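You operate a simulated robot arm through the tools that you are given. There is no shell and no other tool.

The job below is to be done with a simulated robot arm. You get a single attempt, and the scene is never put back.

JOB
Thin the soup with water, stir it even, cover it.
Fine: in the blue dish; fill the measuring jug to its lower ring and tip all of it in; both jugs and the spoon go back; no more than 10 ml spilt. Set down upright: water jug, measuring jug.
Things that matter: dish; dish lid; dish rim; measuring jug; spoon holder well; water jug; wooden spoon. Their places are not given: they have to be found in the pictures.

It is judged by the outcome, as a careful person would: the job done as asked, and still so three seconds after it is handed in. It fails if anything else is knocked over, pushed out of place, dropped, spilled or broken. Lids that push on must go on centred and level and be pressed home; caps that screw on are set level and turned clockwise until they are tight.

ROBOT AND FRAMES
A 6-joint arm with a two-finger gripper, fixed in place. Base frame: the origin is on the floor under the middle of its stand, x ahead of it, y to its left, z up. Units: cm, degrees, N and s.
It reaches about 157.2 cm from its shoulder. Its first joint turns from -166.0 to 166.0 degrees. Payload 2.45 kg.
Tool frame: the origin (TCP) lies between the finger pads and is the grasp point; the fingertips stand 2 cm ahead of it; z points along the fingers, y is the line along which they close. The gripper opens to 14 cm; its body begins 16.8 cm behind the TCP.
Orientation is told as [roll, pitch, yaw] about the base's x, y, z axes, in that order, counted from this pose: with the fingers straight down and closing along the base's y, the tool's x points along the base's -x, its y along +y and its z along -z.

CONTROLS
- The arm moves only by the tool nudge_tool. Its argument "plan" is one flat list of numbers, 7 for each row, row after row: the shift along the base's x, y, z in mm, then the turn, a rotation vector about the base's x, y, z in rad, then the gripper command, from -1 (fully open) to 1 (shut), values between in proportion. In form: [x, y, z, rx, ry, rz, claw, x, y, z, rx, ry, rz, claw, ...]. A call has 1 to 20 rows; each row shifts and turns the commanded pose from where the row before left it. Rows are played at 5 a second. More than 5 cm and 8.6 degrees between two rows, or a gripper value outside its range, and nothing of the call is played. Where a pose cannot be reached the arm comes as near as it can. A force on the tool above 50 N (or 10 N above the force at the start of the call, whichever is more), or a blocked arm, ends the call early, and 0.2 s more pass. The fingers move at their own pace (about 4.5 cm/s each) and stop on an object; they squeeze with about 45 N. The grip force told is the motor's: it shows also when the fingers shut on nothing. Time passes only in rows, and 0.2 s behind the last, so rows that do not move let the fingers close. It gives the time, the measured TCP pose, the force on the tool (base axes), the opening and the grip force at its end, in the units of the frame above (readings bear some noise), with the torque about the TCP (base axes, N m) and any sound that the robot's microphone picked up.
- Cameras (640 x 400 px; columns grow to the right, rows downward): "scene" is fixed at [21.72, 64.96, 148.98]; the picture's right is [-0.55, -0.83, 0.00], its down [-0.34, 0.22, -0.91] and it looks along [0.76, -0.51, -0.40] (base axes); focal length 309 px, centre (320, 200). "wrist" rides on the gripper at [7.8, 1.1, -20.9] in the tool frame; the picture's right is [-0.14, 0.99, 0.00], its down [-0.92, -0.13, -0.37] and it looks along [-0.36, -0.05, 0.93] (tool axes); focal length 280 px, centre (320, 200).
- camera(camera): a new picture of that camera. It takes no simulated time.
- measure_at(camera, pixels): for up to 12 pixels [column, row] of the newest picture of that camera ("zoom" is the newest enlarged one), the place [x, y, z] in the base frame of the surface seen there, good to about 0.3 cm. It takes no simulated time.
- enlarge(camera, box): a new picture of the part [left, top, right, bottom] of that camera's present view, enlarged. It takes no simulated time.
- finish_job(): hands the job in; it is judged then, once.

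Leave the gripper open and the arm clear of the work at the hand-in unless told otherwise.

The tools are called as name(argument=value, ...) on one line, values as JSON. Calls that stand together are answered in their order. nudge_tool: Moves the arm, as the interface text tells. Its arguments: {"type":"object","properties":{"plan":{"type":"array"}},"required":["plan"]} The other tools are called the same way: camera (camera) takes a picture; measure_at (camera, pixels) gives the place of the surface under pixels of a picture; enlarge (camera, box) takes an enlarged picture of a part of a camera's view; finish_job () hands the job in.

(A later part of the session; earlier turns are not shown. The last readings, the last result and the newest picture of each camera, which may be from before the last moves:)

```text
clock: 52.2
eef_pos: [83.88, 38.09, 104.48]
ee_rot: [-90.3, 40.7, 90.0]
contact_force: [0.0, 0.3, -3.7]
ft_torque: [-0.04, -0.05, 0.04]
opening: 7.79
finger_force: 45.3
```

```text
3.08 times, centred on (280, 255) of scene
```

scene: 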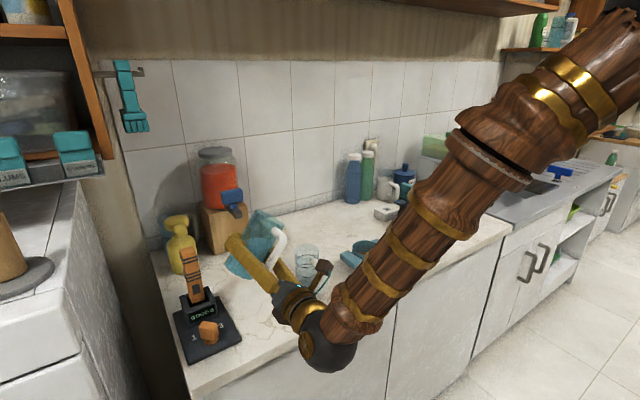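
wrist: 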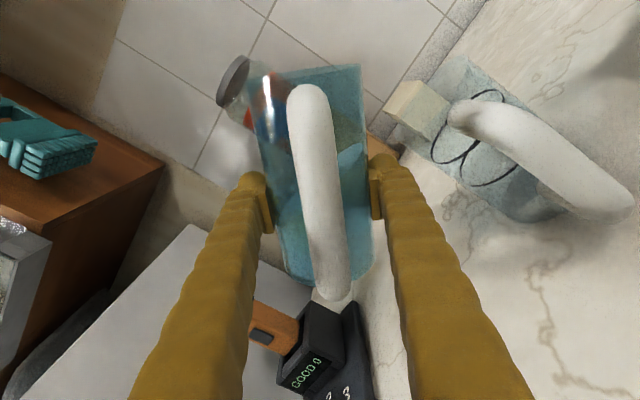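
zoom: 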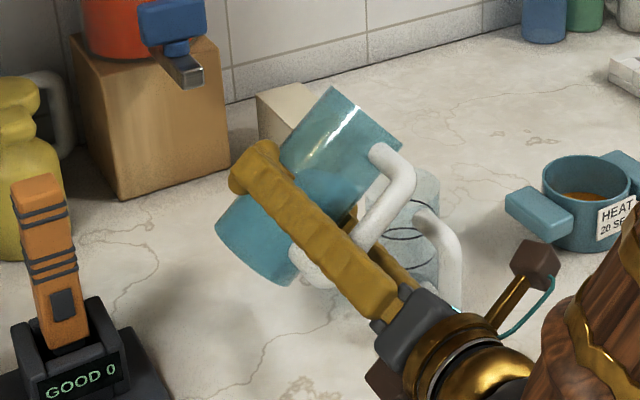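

At 49° the lip computes to (84, 29.3, 106.9), over the mouth, and the water still sits about a third below the lip. I'll tilt on to about 57° and look.

nudge_tool(plan=[0, 0, 0, 0.02, 0, 0, 1, 0, 0, 0, 0.03, 0, 0, 1, 0, 0, 0, 0.03, 0, 0, 1, 0, 0, 0, 0.03, 0, 0, 1, 0, 0, 0, 0.02, 0, 0, 1, 0, 0, 0, 0, 0, 0, 1])

enlarge(camera="wrist", box=[240, 30, 600, 255])

enlarge(camera="scene", box=[230, 200, 350, 310])

```text
clock: 53.6
eef_pos: [84.04, 38.1, 104.5]
ee_rot: [-90.2, 33.2, 90.1]
contact_force: [-0.6, 0.4, -4.4]
ft_torque: [0.0, -0.02, 0.02]
opening: 7.79
finger_force: 44.6
```

```text
1.78 times, centred on (420, 142) of wrist
```

zoom: 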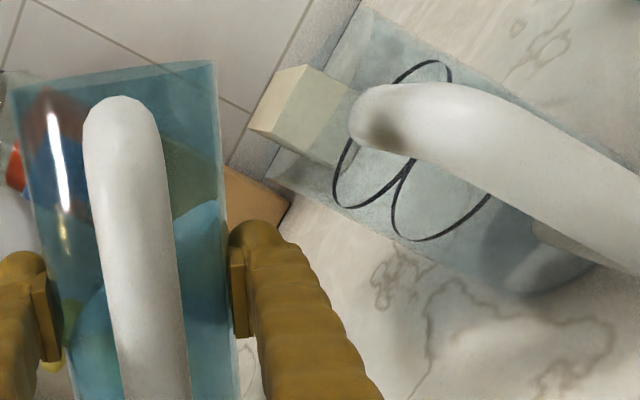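

```text
3.64 times, centred on (290, 255) of scene
```

zoom: 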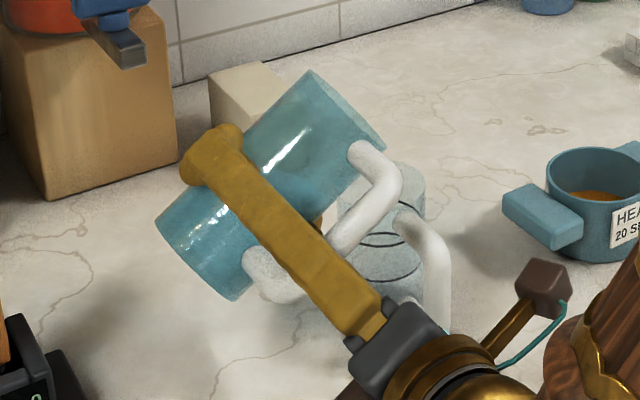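

At 57° nothing has flowed yet, and the measuring jug is still empty. I'll keep tilting in small steps, checking for flow.

nudge_tool(plan=[0, 0, 0, 0.02, 0, 0, 1, 0, 0, 0, 0.02, 0, 0, 1, 0, 0, 0, 0.02, 0, 0, 1, 0, 0, 0, 0.02, 0, 0, 1, 0, 0, 0, 0, 0, 0, 1])

enlarge(camera="wrist", box=[240, 30, 600, 255])

enlarge(camera="scene", box=[230, 200, 350, 310])

```text
clock: 54.8
eef_pos: [83.89, 38.15, 104.49]
ee_rot: [-90.3, 28.7, 89.9]
contact_force: [-0.3, -0.5, -4.7]
ft_torque: [-0.09, 0.02, 0.01]
opening: 7.79
finger_force: 45.0
```

```text
1.78 times, centred on (420, 142) of wrist
```

zoom: 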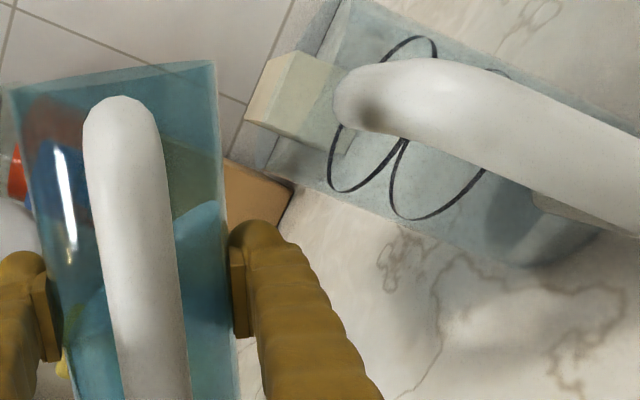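

```text
3.64 times, centred on (290, 255) of scene
```

zoom: 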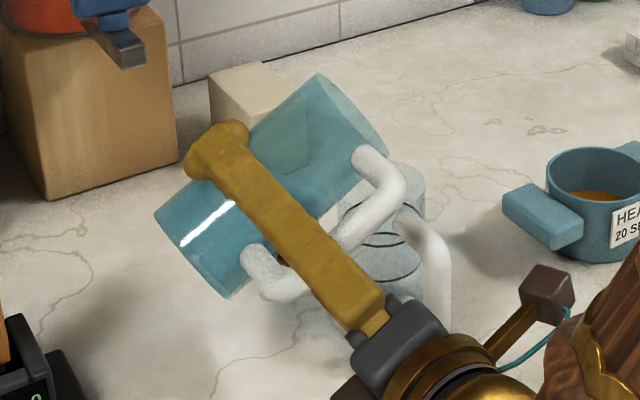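

The tilt is 61°. I'll take a closer look at the water line in the tilted jug.

enlarge(camera="wrist", box=[235, 50, 395, 305])

enlarge(camera="scene", box=[265, 210, 345, 290])

```text
1.57 times, centred on (315, 178) of wrist
```

zoom: 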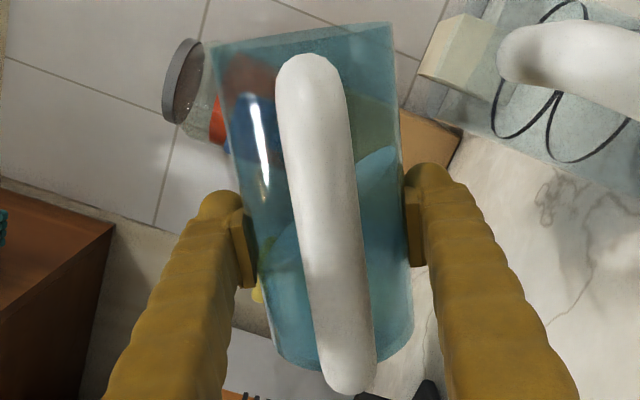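

```text
5.00 times, centred on (305, 250) of scene
```

zoom: 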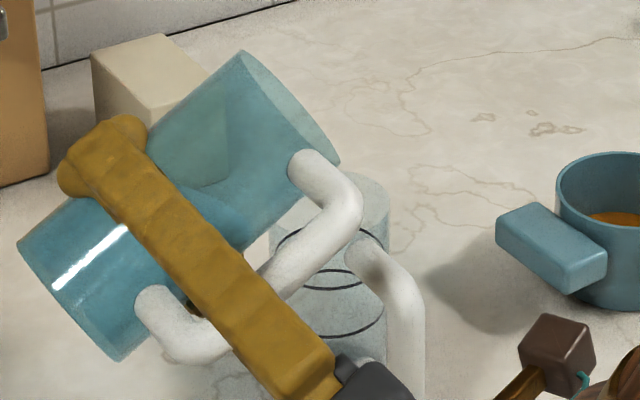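

There is still no flow at 61°, so the water sits lower than I assumed and the lip will end up lower at larger tilt. I'll raise 1.5 cm to keep the lip clear of the measuring jug's rim and tilt on slowly.

nudge_tool(plan=[0, 0, 5, 0.01, 0, 0, 1, 0, 0, 5, 0.02, 0, 0, 1, 0, 0, 5, 0.02, 0, 0, 1, 0, 0, 0, 0.02, 0, 0, 1, 0, 0, 0, 0.01, 0, 0, 1, 0, 0, 0, 0, 0, 0, 1])

enlarge(camera="wrist", box=[240, 30, 600, 255])

enlarge(camera="scene", box=[265, 210, 345, 290])

```text
clock: 56.2
eef_pos: [83.81, 38.19, 105.99]
ee_rot: [-90.2, 24.0, 90.0]
contact_force: [0.4, -0.7, -3.4]
ft_torque: [-0.07, -0.01, -0.01]
opening: 7.8
finger_force: 45.0
```

```text
1.78 times, centred on (420, 142) of wrist
```

zoom: 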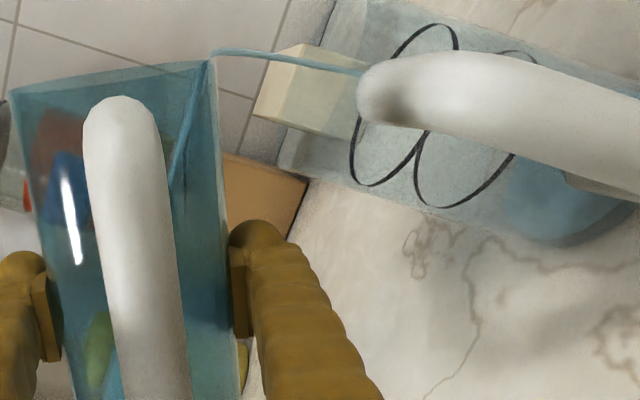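

```text
5.00 times, centred on (305, 250) of scene
```

zoom: 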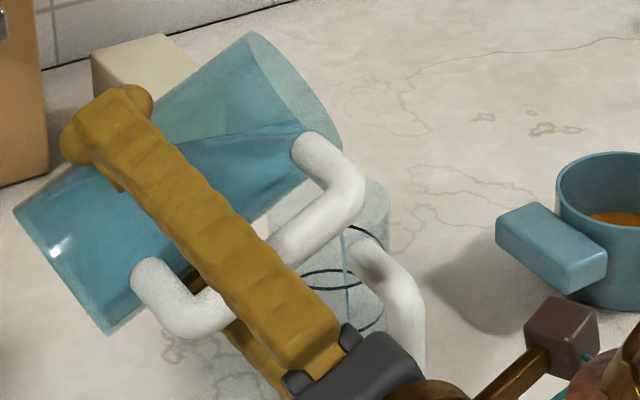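

It's flowing: a thin stream runs from the lip into the measuring jug, and water is collecting at the bottom. I'll hold still for a moment and check the level.

nudge_tool(plan=[0, 0, 0, 0, 0, 0, 1])

enlarge(camera="wrist", box=[240, 30, 600, 255])

enlarge(camera="scene", box=[265, 210, 345, 290])

```text
clock: 56.6
eef_pos: [83.86, 38.29, 105.97]
ee_rot: [-90.2, 23.9, 90.0]
contact_force: [0.1, -0.2, -4.4]
ft_torque: [-0.07, -0.02, 0.0]
opening: 7.78
finger_force: 45.1
```

```text
1.78 times, centred on (420, 142) of wrist
```

zoom: 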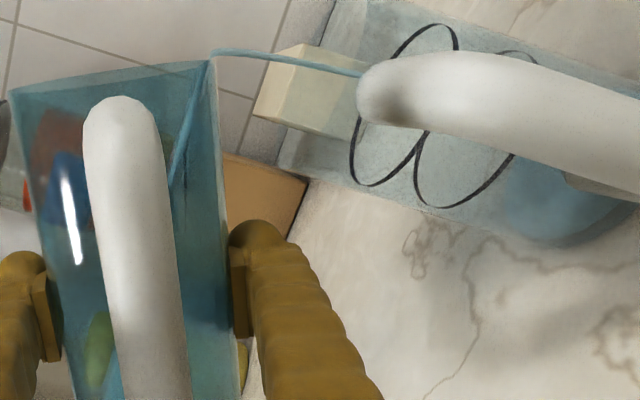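

```text
5.00 times, centred on (305, 250) of scene
```

zoom: 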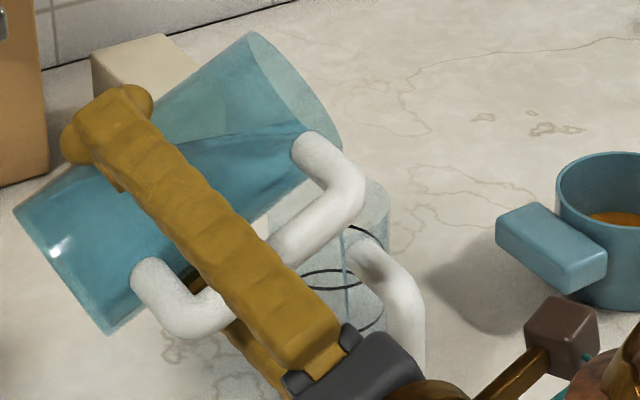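

The flow is slow and well placed. I'll look closer at the measuring jug's level.

nudge_tool(plan=[0, 0, 0, 0, 0, 0, 1, 0, 0, 0, 0, 0, 0, 1])

enlarge(camera="wrist", box=[380, 30, 620, 180])

```text
clock: 57.2
eef_pos: [83.8, 38.22, 106.13]
ee_rot: [-90.2, 24.0, 89.9]
contact_force: [0.8, 0.2, -4.6]
ft_torque: [-0.06, 0.0, -0.03]
opening: 7.79
finger_force: 45.3
```

```text
2.67 times, centred on (500, 105) of wrist
```

zoom: 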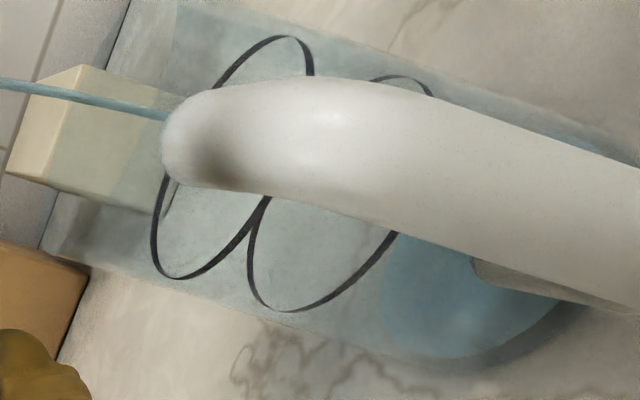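

The water is about 1.2 cm deep so far. I'll hold for 1 s more and re-check.

nudge_tool(plan=[0, 0, 0, 0, 0, 0, 1, 0, 0, 0, 0, 0, 0, 1, 0, 0, 0, 0, 0, 0, 1, 0, 0, 0, 0, 0, 0, 1])

enlarge(camera="wrist", box=[380, 30, 620, 180])

```text
clock: 58.2
eef_pos: [84.03, 38.23, 105.89]
ee_rot: [-90.2, 24.0, 90.0]
contact_force: [-0.6, -0.5, -3.5]
ft_torque: [-0.06, -0.02, -0.05]
opening: 7.78
finger_force: 44.7
```

```text
2.67 times, centred on (500, 105) of wrist
```

zoom: 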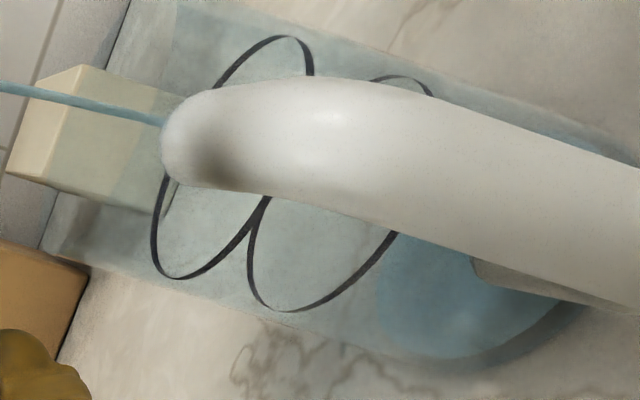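

The level is rising about 0.25 cm/s. I'll tilt slightly more, +0.03 rad, and hold.

nudge_tool(plan=[0, 0, 0, 0.015, 0, 0, 1, 0, 0, 0, 0.015, 0, 0, 1, 0, 0, 0, 0, 0, 0, 1, 0, 0, 0, 0, 0, 0, 1])

enlarge(camera="wrist", box=[380, 30, 620, 180])

```text
clock: 59.2
eef_pos: [83.85, 38.11, 106.05]
ee_rot: [-90.2, 22.4, 90.0]
contact_force: [0.2, 0.0, -3.3]
ft_torque: [-0.04, -0.02, 0.02]
opening: 7.79
finger_force: 45.4
```

```text
2.67 times, centred on (500, 105) of wrist
```

zoom: 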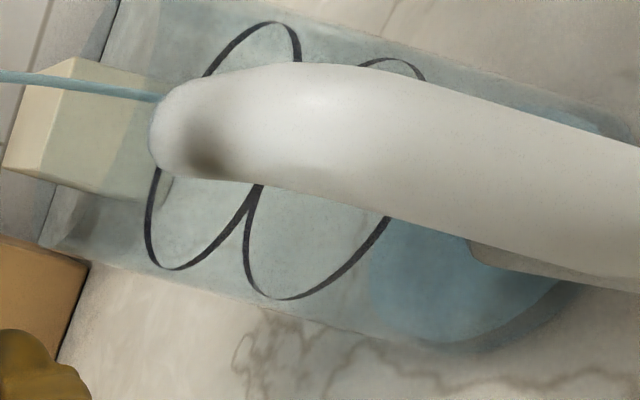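

The level is creeping up slowly, so I'll tilt another 0.04 rad.

nudge_tool(plan=[0, 0, 0, 0.02, 0, 0, 1, 0, 0, 0, 0.02, 0, 0, 1, 0, 0, 0, 0, 0, 0, 1, 0, 0, 0, 0, 0, 0, 1, 0, 0, 0, 0, 0, 0, 1])

enlarge(camera="wrist", box=[380, 30, 620, 180])

```text
clock: 60.4
eef_pos: [83.96, 38.23, 105.98]
ee_rot: [-90.2, 20.1, 90.1]
contact_force: [0.2, -0.3, -3.6]
ft_torque: [-0.05, -0.03, 0.02]
opening: 7.78
finger_force: 44.7
```

```text
2.67 times, centred on (500, 105) of wrist
```

zoom: 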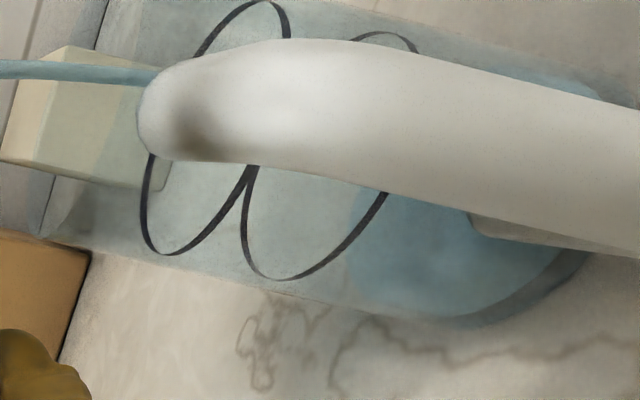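

The level is now about 3.1 cm below the lower ring and the stream is a bit thicker. I'll hold for 1.2 s.

nudge_tool(plan=[0, 0, 0, 0, 0, 0, 1, 0, 0, 0, 0, 0, 0, 1, 0, 0, 0, 0, 0, 0, 1, 0, 0, 0, 0, 0, 0, 1, 0, 0, 0, 0, 0, 0, 1])

enlarge(camera="wrist", box=[380, 30, 620, 180])

enlarge(camera="scene", box=[265, 210, 345, 290])

```text
clock: 61.6
eef_pos: [83.93, 38.32, 105.97]
ee_rot: [-90.2, 20.0, 89.9]
contact_force: [-0.3, -0.4, -3.1]
ft_torque: [-0.07, -0.01, -0.01]
opening: 7.79
finger_force: 44.9
```

```text
2.67 times, centred on (500, 105) of wrist
```

zoom: 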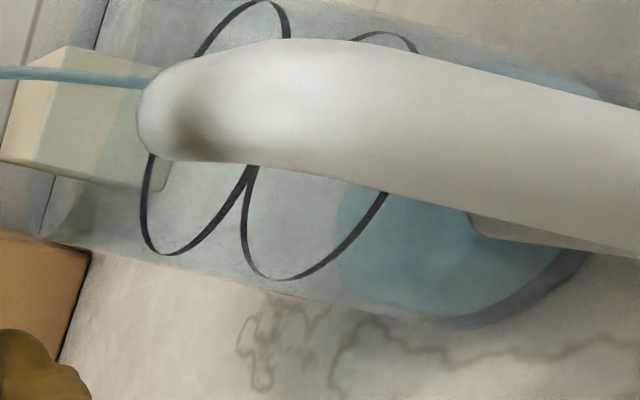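

```text
5.00 times, centred on (305, 250) of scene
```

zoom: 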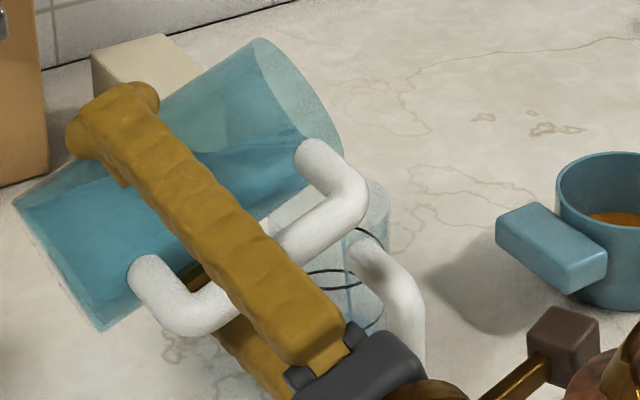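

The flow tapers as the jug empties. I'll tilt another 0.04 rad and hold.

nudge_tool(plan=[0, 0, 0, 0.02, 0, 0, 1, 0, 0, 0, 0.02, 0, 0, 1, 0, 0, 0, 0, 0, 0, 1, 0, 0, 0, 0, 0, 0, 1, 0, 0, 0, 0, 0, 0, 1, 0, 0, 0, 0, 0, 0, 1, 0, 0, 0, 0, 0, 0, 1])

enlarge(camera="wrist", box=[380, 30, 620, 180])

```text
clock: 63.2
eef_pos: [83.82, 38.2, 105.87]
ee_rot: [-90.2, 17.6, 90.0]
contact_force: [0.4, 0.3, -3.4]
ft_torque: [-0.07, 0.0, 0.0]
opening: 7.79
finger_force: 45.2
```

```text
2.67 times, centred on (500, 105) of wrist
```

zoom: 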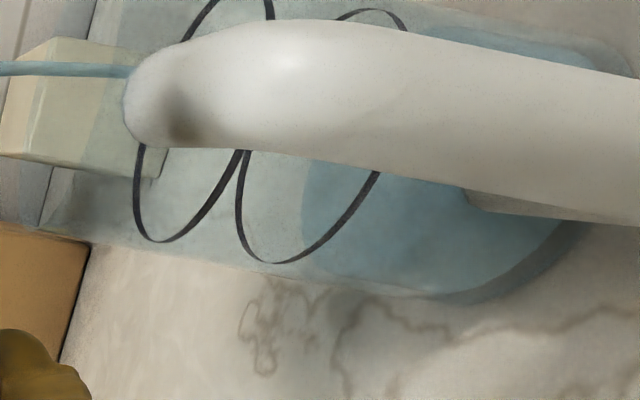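

The level is about 2 cm below the ring now. One more small tilt, then hold.

nudge_tool(plan=[0, 0, 0, 0.015, 0, 0, 1, 0, 0, 0, 0.015, 0, 0, 1, 0, 0, 0, 0, 0, 0, 1, 0, 0, 0, 0, 0, 0, 1, 0, 0, 0, 0, 0, 0, 1, 0, 0, 0, 0, 0, 0, 1])

enlarge(camera="wrist", box=[380, 30, 620, 180])

```text
clock: 64.6
eef_pos: [83.95, 38.06, 105.97]
ee_rot: [-90.2, 16.0, 89.9]
contact_force: [-1.0, 0.0, -3.1]
ft_torque: [-0.06, 0.01, -0.01]
opening: 7.78
finger_force: 45.0
```

```text
2.67 times, centred on (500, 105) of wrist
```

zoom: 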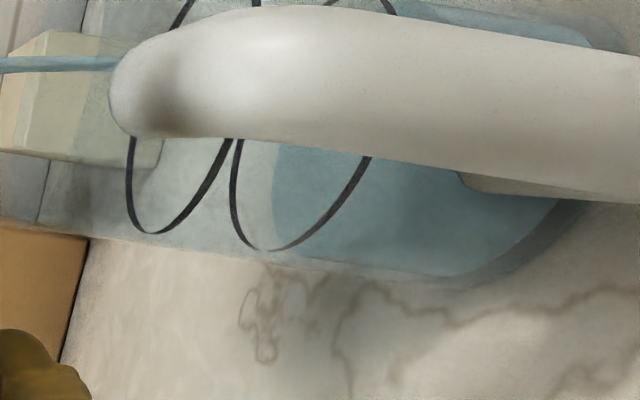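

About 1.2 cm to go at roughly 0.5 cm/s. I'll hold for 1.2 s.

nudge_tool(plan=[0, 0, 0, 0, 0, 0, 1, 0, 0, 0, 0, 0, 0, 1, 0, 0, 0, 0, 0, 0, 1, 0, 0, 0, 0, 0, 0, 1, 0, 0, 0, 0, 0, 0, 1])

enlarge(camera="wrist", box=[380, 30, 620, 180])

```text
clock: 65.8
eef_pos: [83.98, 38.04, 105.94]
ee_rot: [-90.2, 16.0, 90.0]
contact_force: [0.4, 0.3, -3.5]
ft_torque: [-0.04, 0.0, 0.0]
opening: 7.76
finger_force: 45.2
```

```text
2.67 times, centred on (500, 105) of wrist
```

zoom: 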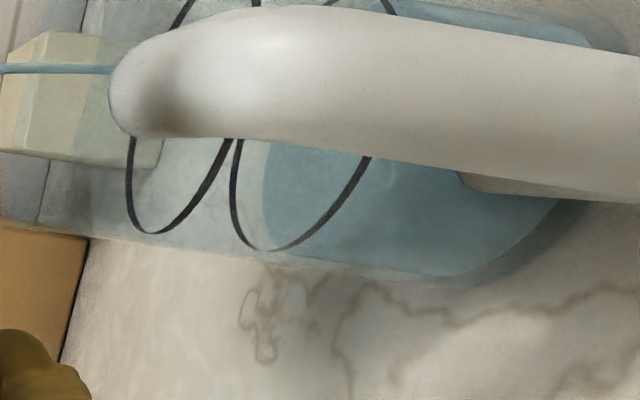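

The flow is slowing, with about 0.9 cm left. I'll tilt +0.02 rad and hold.

nudge_tool(plan=[0, 0, 0, 0.01, 0, 0, 1, 0, 0, 0, 0.01, 0, 0, 1, 0, 0, 0, 0, 0, 0, 1, 0, 0, 0, 0, 0, 0, 1, 0, 0, 0, 0, 0, 0, 1])

enlarge(camera="wrist", box=[380, 30, 620, 180])

```text
clock: 67.0
eef_pos: [83.91, 38.29, 105.98]
ee_rot: [-90.3, 15.0, 90.0]
contact_force: [-1.3, -0.1, -3.3]
ft_torque: [-0.04, 0.01, 0.04]
opening: 7.78
finger_force: 45.8
```

```text
2.67 times, centred on (500, 105) of wrist
```

zoom: 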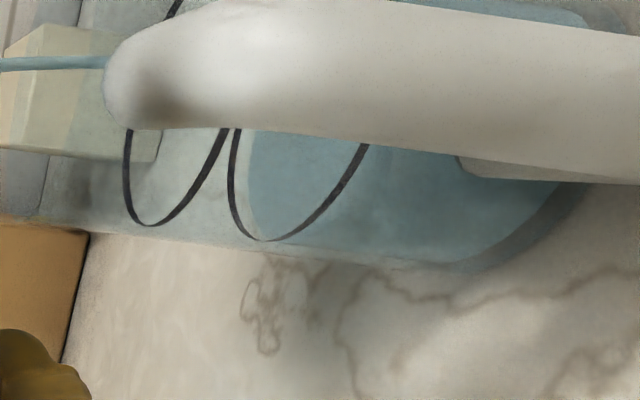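

About 0.5 cm below the ring. I'll hold for another second.

nudge_tool(plan=[0, 0, 0, 0, 0, 0, 1, 0, 0, 0, 0, 0, 0, 1, 0, 0, 0, 0, 0, 0, 1, 0, 0, 0, 0, 0, 0, 1])

enlarge(camera="wrist", box=[420, 40, 540, 140])

```text
clock: 68.0
eef_pos: [84.01, 38.19, 105.98]
ee_rot: [-90.2, 14.9, 90.0]
contact_force: [-0.9, -1.3, -2.2]
ft_torque: [-0.02, -0.04, 0.04]
opening: 7.77
finger_force: 45.3
```

```text
4.00 times, centred on (480, 90) of wrist
```

zoom: 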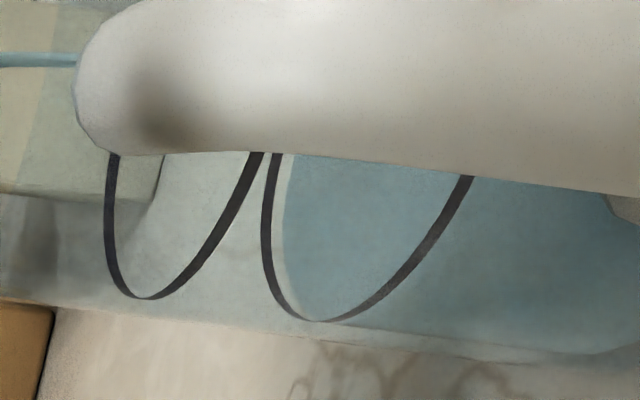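

About 0.3 cm below the ring, rising slowly. I'll hold for another 1.2 s.

nudge_tool(plan=[0, 0, 0, 0, 0, 0, 1, 0, 0, 0, 0, 0, 0, 1, 0, 0, 0, 0, 0, 0, 1, 0, 0, 0, 0, 0, 0, 1, 0, 0, 0, 0, 0, 0, 1])

enlarge(camera="wrist", box=[420, 40, 540, 140])

```text
clock: 69.2
eef_pos: [83.91, 38.29, 106.02]
ee_rot: [-90.1, 14.9, 90.0]
contact_force: [-0.4, 0.3, -2.4]
ft_torque: [-0.03, -0.04, -0.02]
opening: 7.79
finger_force: 45.1
```

```text
4.00 times, centred on (480, 90) of wrist
```

zoom: 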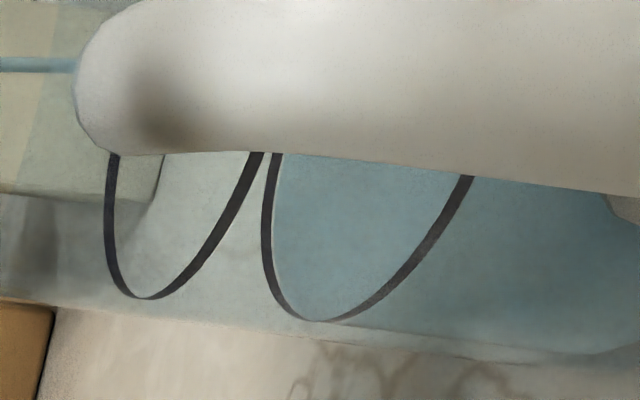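

The water edge has reached the ring band's lower edge. I'll hold 0.4 s more, then tilt back steadily to about 40° with the lip still over the mouth.

nudge_tool(plan=[0, 0, 0, 0, 0, 0, 1, 0, 0, 0, -0.04, 0, 0, 1, 0, 0, 0, -0.06, 0, 0, 1, 0, 0, 0, -0.06, 0, 0, 1, 0, 0, 0, -0.06, 0, 0, 1, 0, 0, 0, -0.06, 0, 0, 1, 0, 0, 0, -0.06, 0, 0, 1, 0, 0, 0, -0.06, 0, 0, 1, 0, 0, 0, -0.06, 0, 0, 1, 0, 0, 0, -0.05, 0, 0, 1, 0, 0, 0, -0.03, 0, 0, 1, 0, 0, 0, 0, 0, 0, 1, 0, 0, 0, 0, 0, 0, 1])

camera(camera="wrist")

enlarge(camera="scene", box=[230, 200, 350, 310])

```text
clock: 72.0
eef_pos: [83.93, 38.1, 105.99]
ee_rot: [-90.2, 45.8, 89.9]
contact_force: [-0.2, -0.4, -2.4]
ft_torque: [-0.06, -0.02, -0.03]
opening: 7.78
finger_force: 44.9
```

```text
taken
```

wrist: 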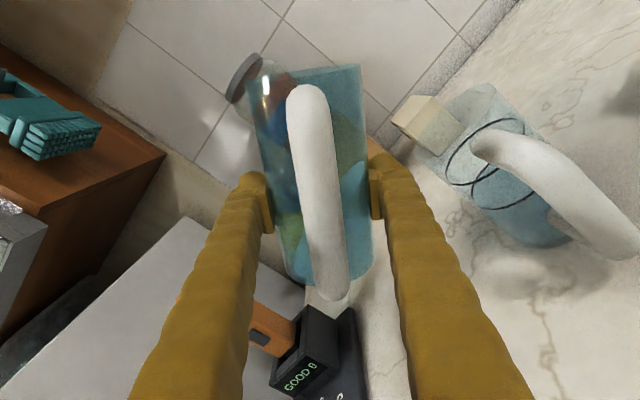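

```text
3.64 times, centred on (290, 255) of scene
```

zoom: 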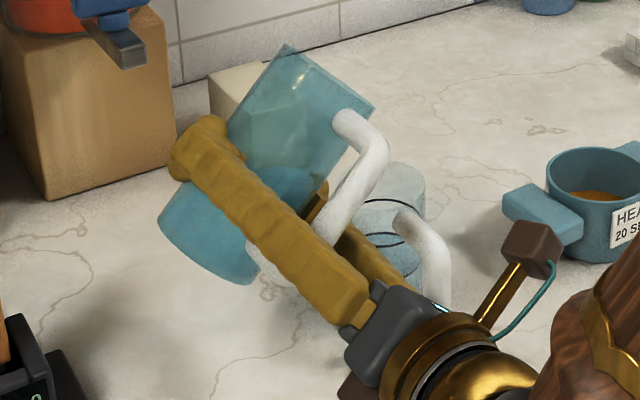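

The flow has stopped and I see no spill. Now I'll check the level against the ring up close.

enlarge(camera="wrist", box=[430, 90, 590, 240])

enlarge(camera="wrist", box=[440, 130, 540, 220])

enlarge(camera="scene", box=[285, 240, 325, 300])

```text
2.67 times, centred on (510, 165) of wrist
```

zoom: 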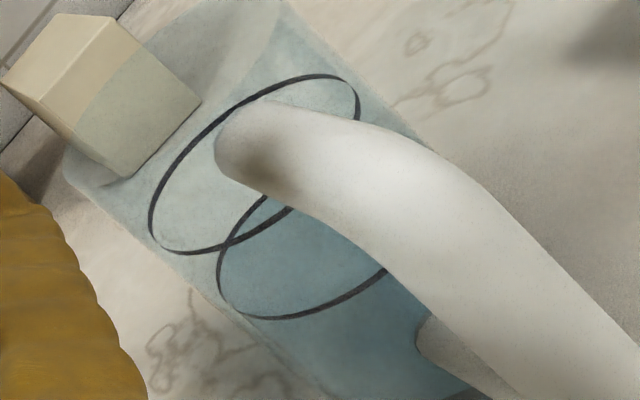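

```text
4.44 times, centred on (490, 175) of wrist
```

zoom: 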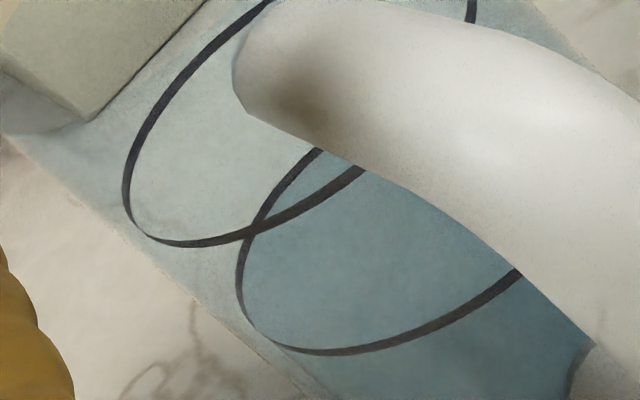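

```text
6.67 times, centred on (305, 270) of scene
```

zoom: 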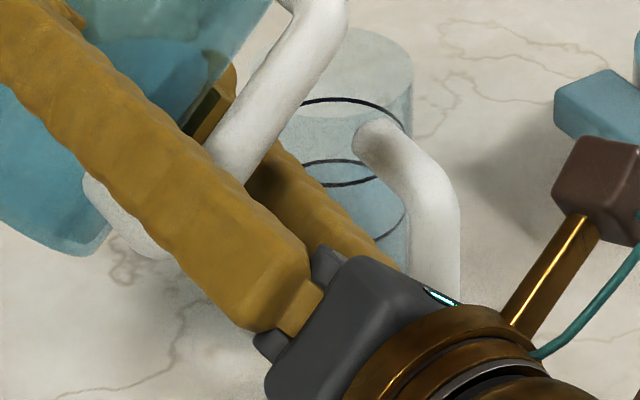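

The water surface lines up with the lower ring. Now I return the water jug: up and back over to y=43.5, then upright.

nudge_tool(plan=[0, 4, 4, 0, 0, 0, 1, 0, 8, 6, 0, 0, 0, 1, 0, 10, 6, 0, 0, 0, 1, 0, 10, 4, 0, 0, 0, 1, 0, 10, 0, 0, 0, 0, 1, 0, 8, 0, 0, 0, 0, 1, 0, 4, 0, -0.02, 0, 0, 1, 0, 0, 0, -0.05, 0, 0, 1, 0, 0, 0, -0.08, 0, 0, 1, 0, 0, 0, -0.08, 0, 0, 1, 0, 0, 0, -0.08, 0, 0, 1, 0, 0, 0, -0.08, 0, 0, 1, 0, 0, 0, -0.08, 0, 0, 1, 0, 0, 0, -0.08, 0, 0, 1, 0, 0, 0, -0.08, 0, 0, 1, 0, 0, 0, -0.07, 0, 0, 1, 0, 0, 0, -0.05, 0, 0, 1, 0, 0, 0, -0.02, 0, 0, 1, 0, 0, 0, 0, 0, 0, 1])

camera(camera="wrist")

```text
clock: 76.0
eef_pos: [83.98, 43.53, 108.0]
ee_rot: [-92.6, 89.9, 87.7]
contact_force: [-0.2, 0.0, -2.1]
ft_torque: [-0.01, -0.02, 0.01]
opening: 7.76
finger_force: 45.0
```

```text
taken
```

wrist: 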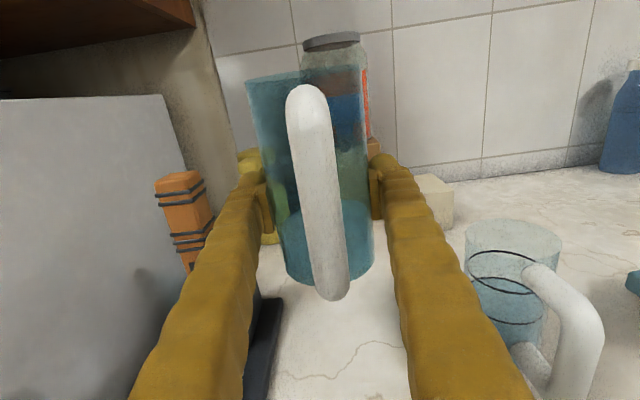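

The jug is upright and unslipped. Now back to x=85.75 and down toward its spot, slowing near the counter.

nudge_tool(plan=[4, 0, -5, 0, 0, 0, 1, 6, 0, -10, 0, 0, 0, 1, 5, 0, -14, 0, 0, 0, 1, 3, 0, -15, 0, 0, 0, 1, 0, 0, -15, 0, 0, 0, 1, 0, 0, -15, 0, 0, 0, 1, 0, 0, -14, 0, 0, 0, 1, 0, 0, -11, 0, 0, 0, 1, 0, 0, -8, 0, 0, 0, 1, 0, 0, -5, 0, 0, 0, 1, 0, 0, -3, 0, 0, 0, 1, 0, 0, -2, 0, 0, 0, 1, 0, 0, -1, 0, 0, 0, 1, 0, 0, 0, 0, 0, 0, 1])

```text
clock: 79.0
eef_pos: [85.71, 43.62, 96.25]
ee_rot: [-94.7, 89.8, 85.6]
contact_force: [0.5, -0.4, -2.8]
ft_torque: [0.01, -0.02, 0.01]
opening: 7.77
finger_force: 45.3
```

I'm 2 mm above the original height and the weight is still on the tool. I'll lower the last 2 mm.

nudge_tool(plan=[0, 0, -1, 0, 0, 0, 1, 0, 0, -1, 0, 0, 0, 1, 0, 0, 0, 0, 0, 0, 1, 0, 0, 0, 0, 0, 0, 1])

camera(camera="wrist")

enlarge(camera="scene", box=[200, 220, 320, 320])

```text
clock: 80.0
eef_pos: [85.72, 43.54, 96.05]
ee_rot: [-121.1, 89.9, 59.1]
contact_force: [2.0, -0.7, 10.9]
ft_torque: [-0.48, 0.08, 0.08]
opening: 7.76
finger_force: 45.1
```

```text
taken
```

wrist: 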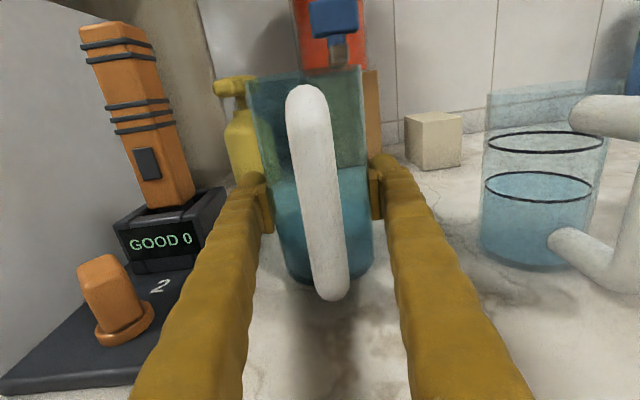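

```text
4.00 times, centred on (260, 270) of scene
```

zoom: 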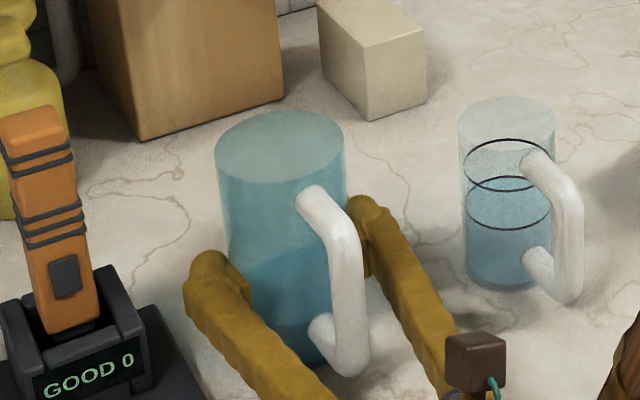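

The jug is down, with about 11 N of contact. Before letting go, I'll check the level against the ring in this level side view.

enlarge(camera="wrist", box=[470, 140, 610, 230])

enlarge(camera="scene", box=[290, 240, 340, 300])

```text
4.44 times, centred on (540, 185) of wrist
```

zoom: 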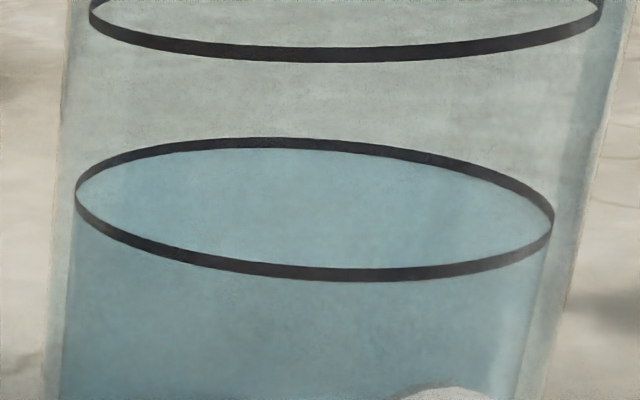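

```text
6.67 times, centred on (315, 270) of scene
```

zoom: 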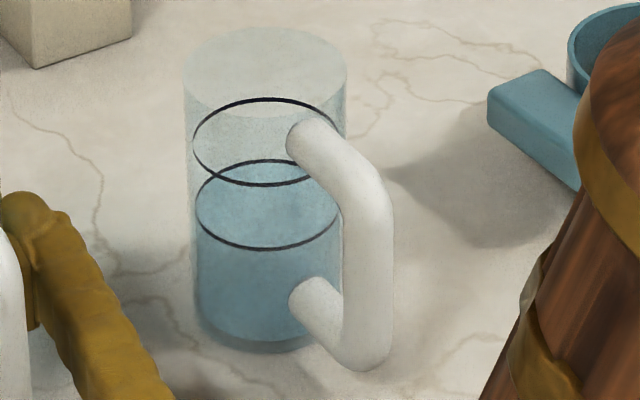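

The level is right on the lower ring. I'll ease up 1 mm, open to 10.5 cm, then rise straight up clear of the jug.

nudge_tool(plan=[0, 0, 1, 0, 0, 0, 1, 0, 0, 0, 0, 0, 0, 0.2, 0, 0, 0, 0, 0, 0, -0.2, 0, 0, 0, 0, 0, 0, -0.5, 0, 0, 0, 0, 0, 0, -0.5, 0, 0, 10, 0, 0, 0, -0.5, 0, 0, 20, 0, 0, 0, -0.5, 0, 0, 30, 0, 0, 0, -0.5, 0, 0, 40, 0, 0, 0, -0.5, 0, 0, 40, 0, 0, 0, -0.5, 0, 0, 40, 0, 0, 0, -0.5, 0, 0, 30, 0, 0, 0, -0.5, 0, 0, 0, 0, 0, 0, -0.5])

camera(camera="scene")

camera(camera="wrist")

```text
clock: 82.8
eef_pos: [85.75, 43.4, 117.16]
ee_rot: [-94.6, 89.9, 85.5]
contact_force: [-0.4, 0.2, 0.4]
ft_torque: [0.01, 0.03, -0.01]
opening: 10.5
finger_force: 0.0
```

```text
taken
```

scene: 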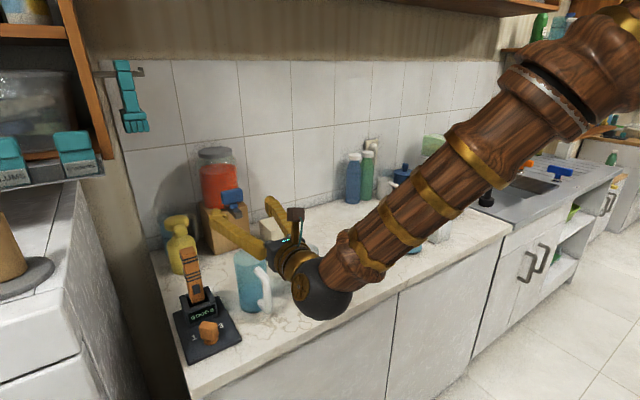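

```text
taken
```

wrist: 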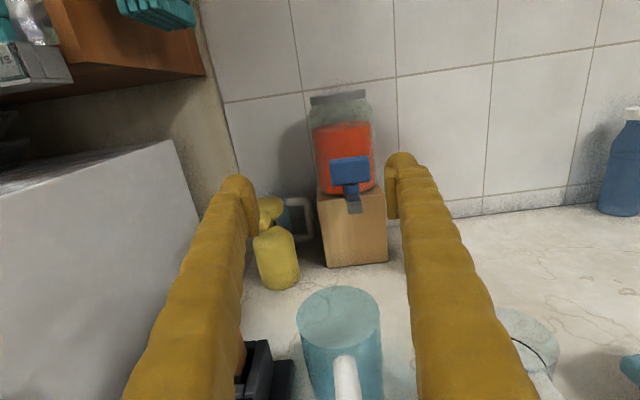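

The water jug is back and upright. Before I take the full measuring jug, I'll check that the arm can reach the final pouring pose over the dish (82.4, 12.3, 106) while empty.

nudge_tool(plan=[0, -15, 0, 0, 0, 0, -0.5, -3, -30, 0, 0, 0, 0, -0.5, -5, -40, 0, 0, 0, 0, -0.5, -5, -40, 0, 0, 0, 0, -0.5, -5, -40, 0, 0, 0, 0, -0.5, -5, -40, 0, 0, 0, 0, -0.5, -5, -40, 0, 0, 0, 0, -0.5, -5, -40, -10, 0, 0, 0, -0.5, 0, -20, -30, 0, 0, 0, -0.5, 0, -6, -40, 0, 0, 0, -0.5, 0, 0, -32, 0, 0, 0, -0.5, 0, 0, 0, 0, 0, 0, -0.5])

camera(camera="wrist")

camera(camera="scene")

```text
clock: 85.4
eef_pos: [82.46, 12.59, 105.88]
ee_rot: [-68.5, 89.8, 110.9]
contact_force: [-0.2, -0.4, -0.4]
ft_torque: [0.01, -0.01, 0.0]
opening: 10.48
finger_force: 0.0
```

```text
taken
```

wrist: 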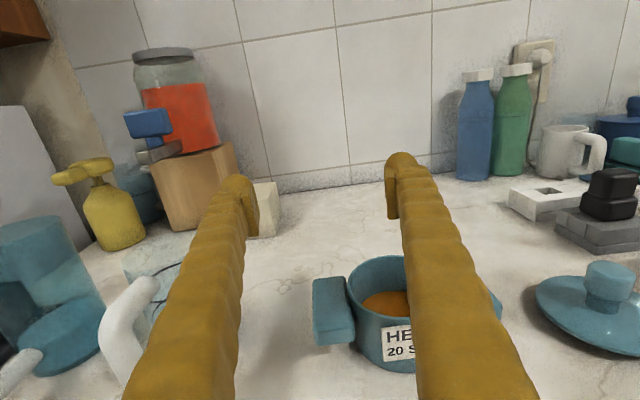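

```text
taken
```

scene: 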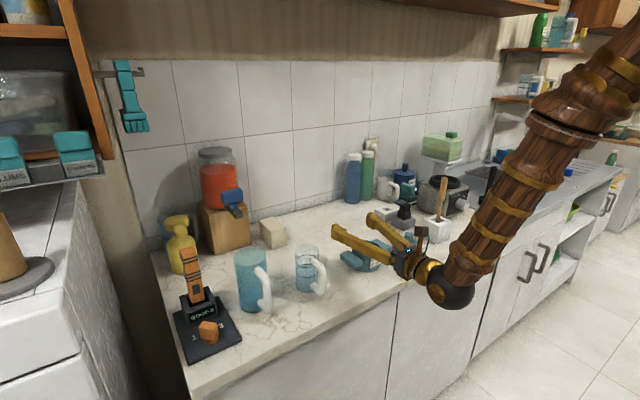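

The pose is reachable. From here I have a good view of the dish, so I'll measure its rim and the handle.

enlarge(camera="wrist", box=[300, 230, 520, 380])

enlarge(camera="wrist", box=[520, 240, 640, 370])

```text
2.67 times, centred on (410, 305) of wrist
```

zoom: 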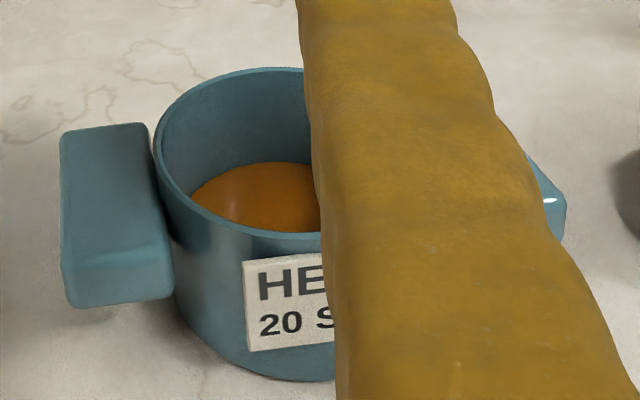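

```text
3.08 times, centred on (580, 305) of wrist
```

zoom: 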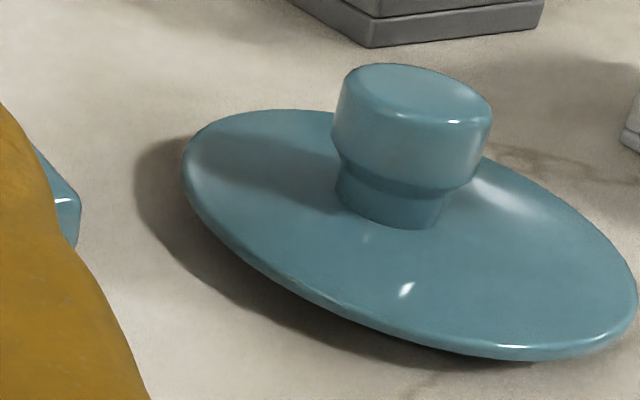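

Measuring the lid in this zoom, then the dish rim through the wrist picture.

measure_at(camera="zoom", pixels=[[415, 90], [352, 80], [485, 105], [400, 68], [410, 112], [338, 140], [485, 165], [390, 225], [190, 165], [630, 290], [480, 350], [280, 113]])

camera(camera="wrist")

measure_at(camera="wrist", pixels=[[349, 287], [360, 266], [380, 258], [400, 257], [356, 301], [380, 313], [400, 318], [385, 305], [320, 300], [335, 285], [318, 338], [352, 330]])

```text
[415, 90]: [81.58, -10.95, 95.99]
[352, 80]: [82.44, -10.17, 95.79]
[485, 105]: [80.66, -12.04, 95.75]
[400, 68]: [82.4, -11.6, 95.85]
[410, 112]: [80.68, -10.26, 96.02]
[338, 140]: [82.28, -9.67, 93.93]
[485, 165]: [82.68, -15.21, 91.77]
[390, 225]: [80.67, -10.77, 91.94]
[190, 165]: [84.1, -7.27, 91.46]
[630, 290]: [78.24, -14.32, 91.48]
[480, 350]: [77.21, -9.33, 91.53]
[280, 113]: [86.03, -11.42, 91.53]
```

```text
taken
```

wrist: 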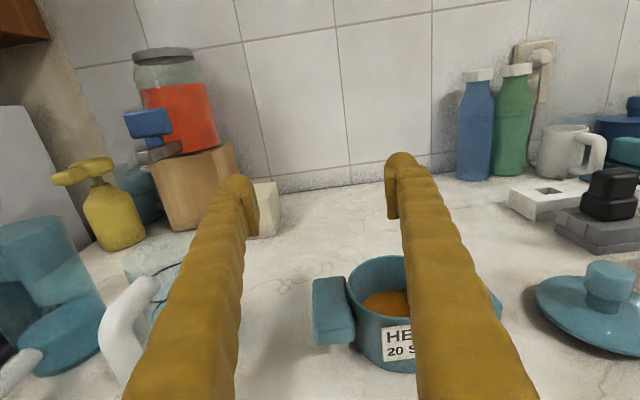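

```text
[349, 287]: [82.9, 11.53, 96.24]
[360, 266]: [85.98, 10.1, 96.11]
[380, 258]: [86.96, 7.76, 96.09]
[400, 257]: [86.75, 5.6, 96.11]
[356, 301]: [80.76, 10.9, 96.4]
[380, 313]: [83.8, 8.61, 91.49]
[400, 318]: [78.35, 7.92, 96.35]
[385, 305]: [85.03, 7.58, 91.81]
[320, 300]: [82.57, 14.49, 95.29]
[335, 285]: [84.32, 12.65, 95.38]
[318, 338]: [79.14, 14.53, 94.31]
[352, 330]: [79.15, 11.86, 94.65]
```

The dish centre comes out near (82.55, 7.05) with the rim at z≈96.1, and the lid knob centre near (81.5, -11.0). Now I'll go up and over to the measuring jug at (84.0, 28.0).

nudge_tool(plan=[0, 0, 30, 0, 0, 0, -0.4, 0, 0, 40, 0, 0, 0, -0.4, 2, 10, 40, 0, 0, 0, -0.4, 3, 30, 0, 0, 0, 0, -0.4, 3, 40, 0, 0, 0, 0, -0.4, 3, 40, 0, 0, 0, 0, -0.4, 3, 25, 0, 0, 0, 0, -0.4, 1, 9, 0, 0, 0, 0, -0.4, 0, 0, 0, 0, 0, 0, -0.4, 0, 0, 0, 0, 0, 0, -0.4])

camera(camera="wrist")

```text
clock: 87.6
eef_pos: [83.93, 27.91, 116.82]
ee_rot: [-94.0, 89.9, 86.2]
contact_force: [-0.3, 0.1, 0.3]
ft_torque: [-0.07, -0.02, -0.02]
opening: 9.81
finger_force: 0.1
```

```text
taken
```

wrist: 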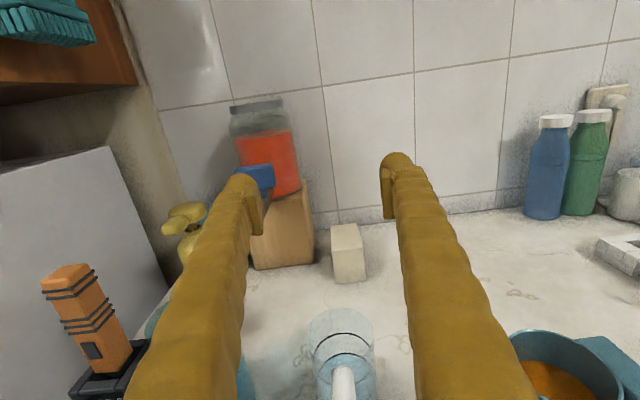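

The measuring jug is centred between the fingers. I'll lower straight to z≈107 and check, then continue.

nudge_tool(plan=[0, 0, -20, 0, 0, 0, -0.4, 0, 0, -30, 0, 0, 0, -0.4, 0, 0, -30, 0, 0, 0, -0.4, 0, 0, -20, 0, 0, 0, -0.4, 0, 0, 0, 0, 0, 0, -0.4, 0, 0, 0, 0, 0, 0, -0.4])

camera(camera="wrist")

enlarge(camera="scene", box=[220, 210, 380, 330])

```text
clock: 89.0
eef_pos: [83.65, 27.98, 106.96]
ee_rot: [-96.9, 90.0, 83.3]
contact_force: [-0.1, -0.2, -0.8]
ft_torque: [0.01, 0.02, -0.01]
opening: 9.81
finger_force: 0.0
```

```text
taken
```

wrist: 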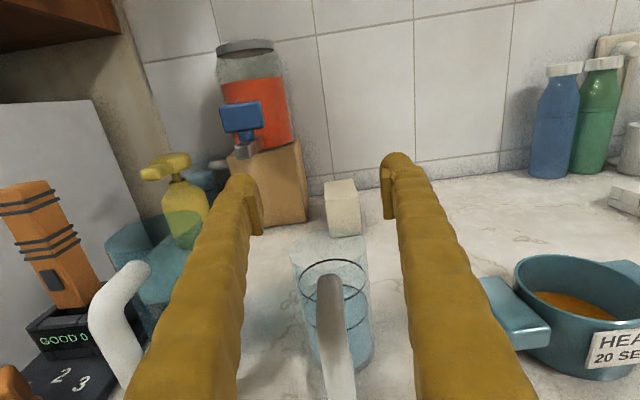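

```text
3.33 times, centred on (300, 270) of scene
```

zoom: 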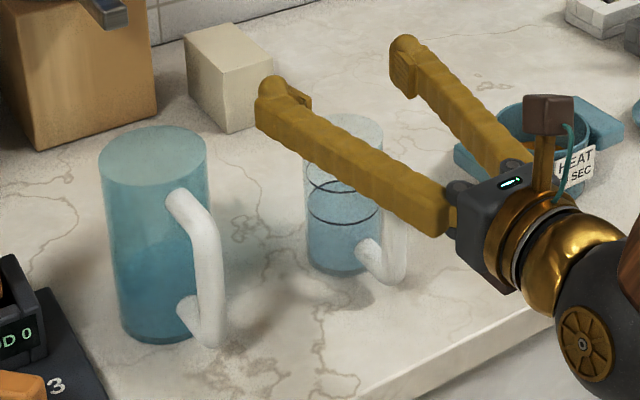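

Well aligned. I'll lower the rest of the way to z≈95.5 around the jug body.

nudge_tool(plan=[0, 0, -15, 0, 0, 0, -0.4, 0, 0, -20, 0, 0, 0, -0.4, 0, 0, -20, 0, 0, 0, -0.4, 0, 0, -20, 0, 0, 0, -0.4, 0, 0, -20, 0, 0, 0, -0.4, 0, 0, -13, 0, 0, 0, -0.4, 0, 0, -6, 0, 0, 0, -0.4, 0, 0, 0, 0, 0, 0, -0.4, 0, 0, 0, 0, 0, 0, -0.4])

camera(camera="wrist")

```text
clock: 91.0
eef_pos: [83.96, 27.89, 95.48]
ee_rot: [-94.2, 89.9, 86.1]
contact_force: [-0.2, 0.2, -0.1]
ft_torque: [-0.02, 0.0, -0.02]
opening: 9.8
finger_force: 0.0
```

```text
taken
```

wrist: 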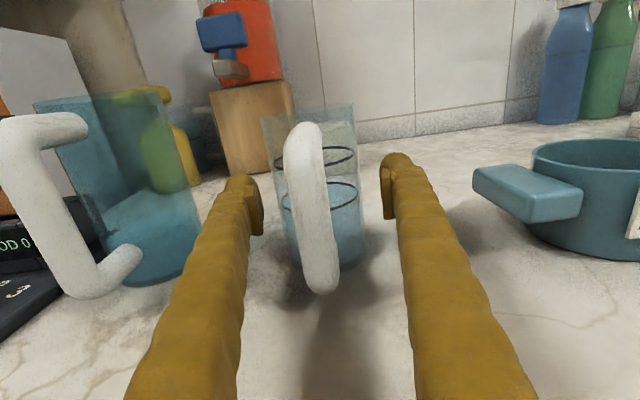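

The jug is centred at (321,195) between the pads. Closing the grip.

nudge_tool(plan=[0, 0, 0, 0, 0, 0, -0.2, 0, 0, 0, 0, 0, 0, 0.05, 0, 0, 0, 0, 0, 0, 0.4, 0, 0, 0, 0, 0, 0, 1, 0, 0, 0, 0, 0, 0, 1])

camera(camera="wrist")

```text
clock: 92.2
eef_pos: [83.82, 27.95, 95.55]
ee_rot: [-97.5, 89.9, 82.8]
contact_force: [1.1, -0.4, 2.3]
ft_torque: [-0.11, -0.06, 0.05]
opening: 6.52
finger_force: 45.1
```

```text
taken
```

wrist: 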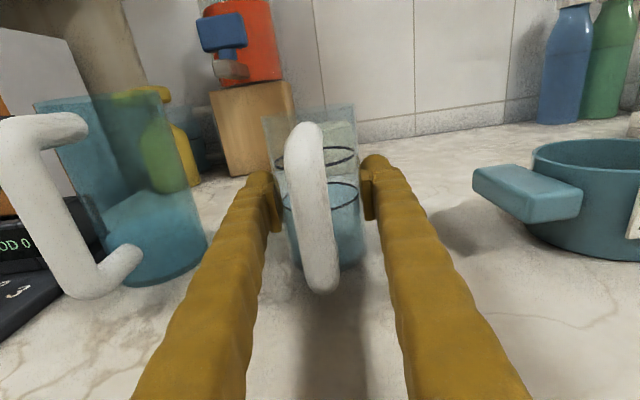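

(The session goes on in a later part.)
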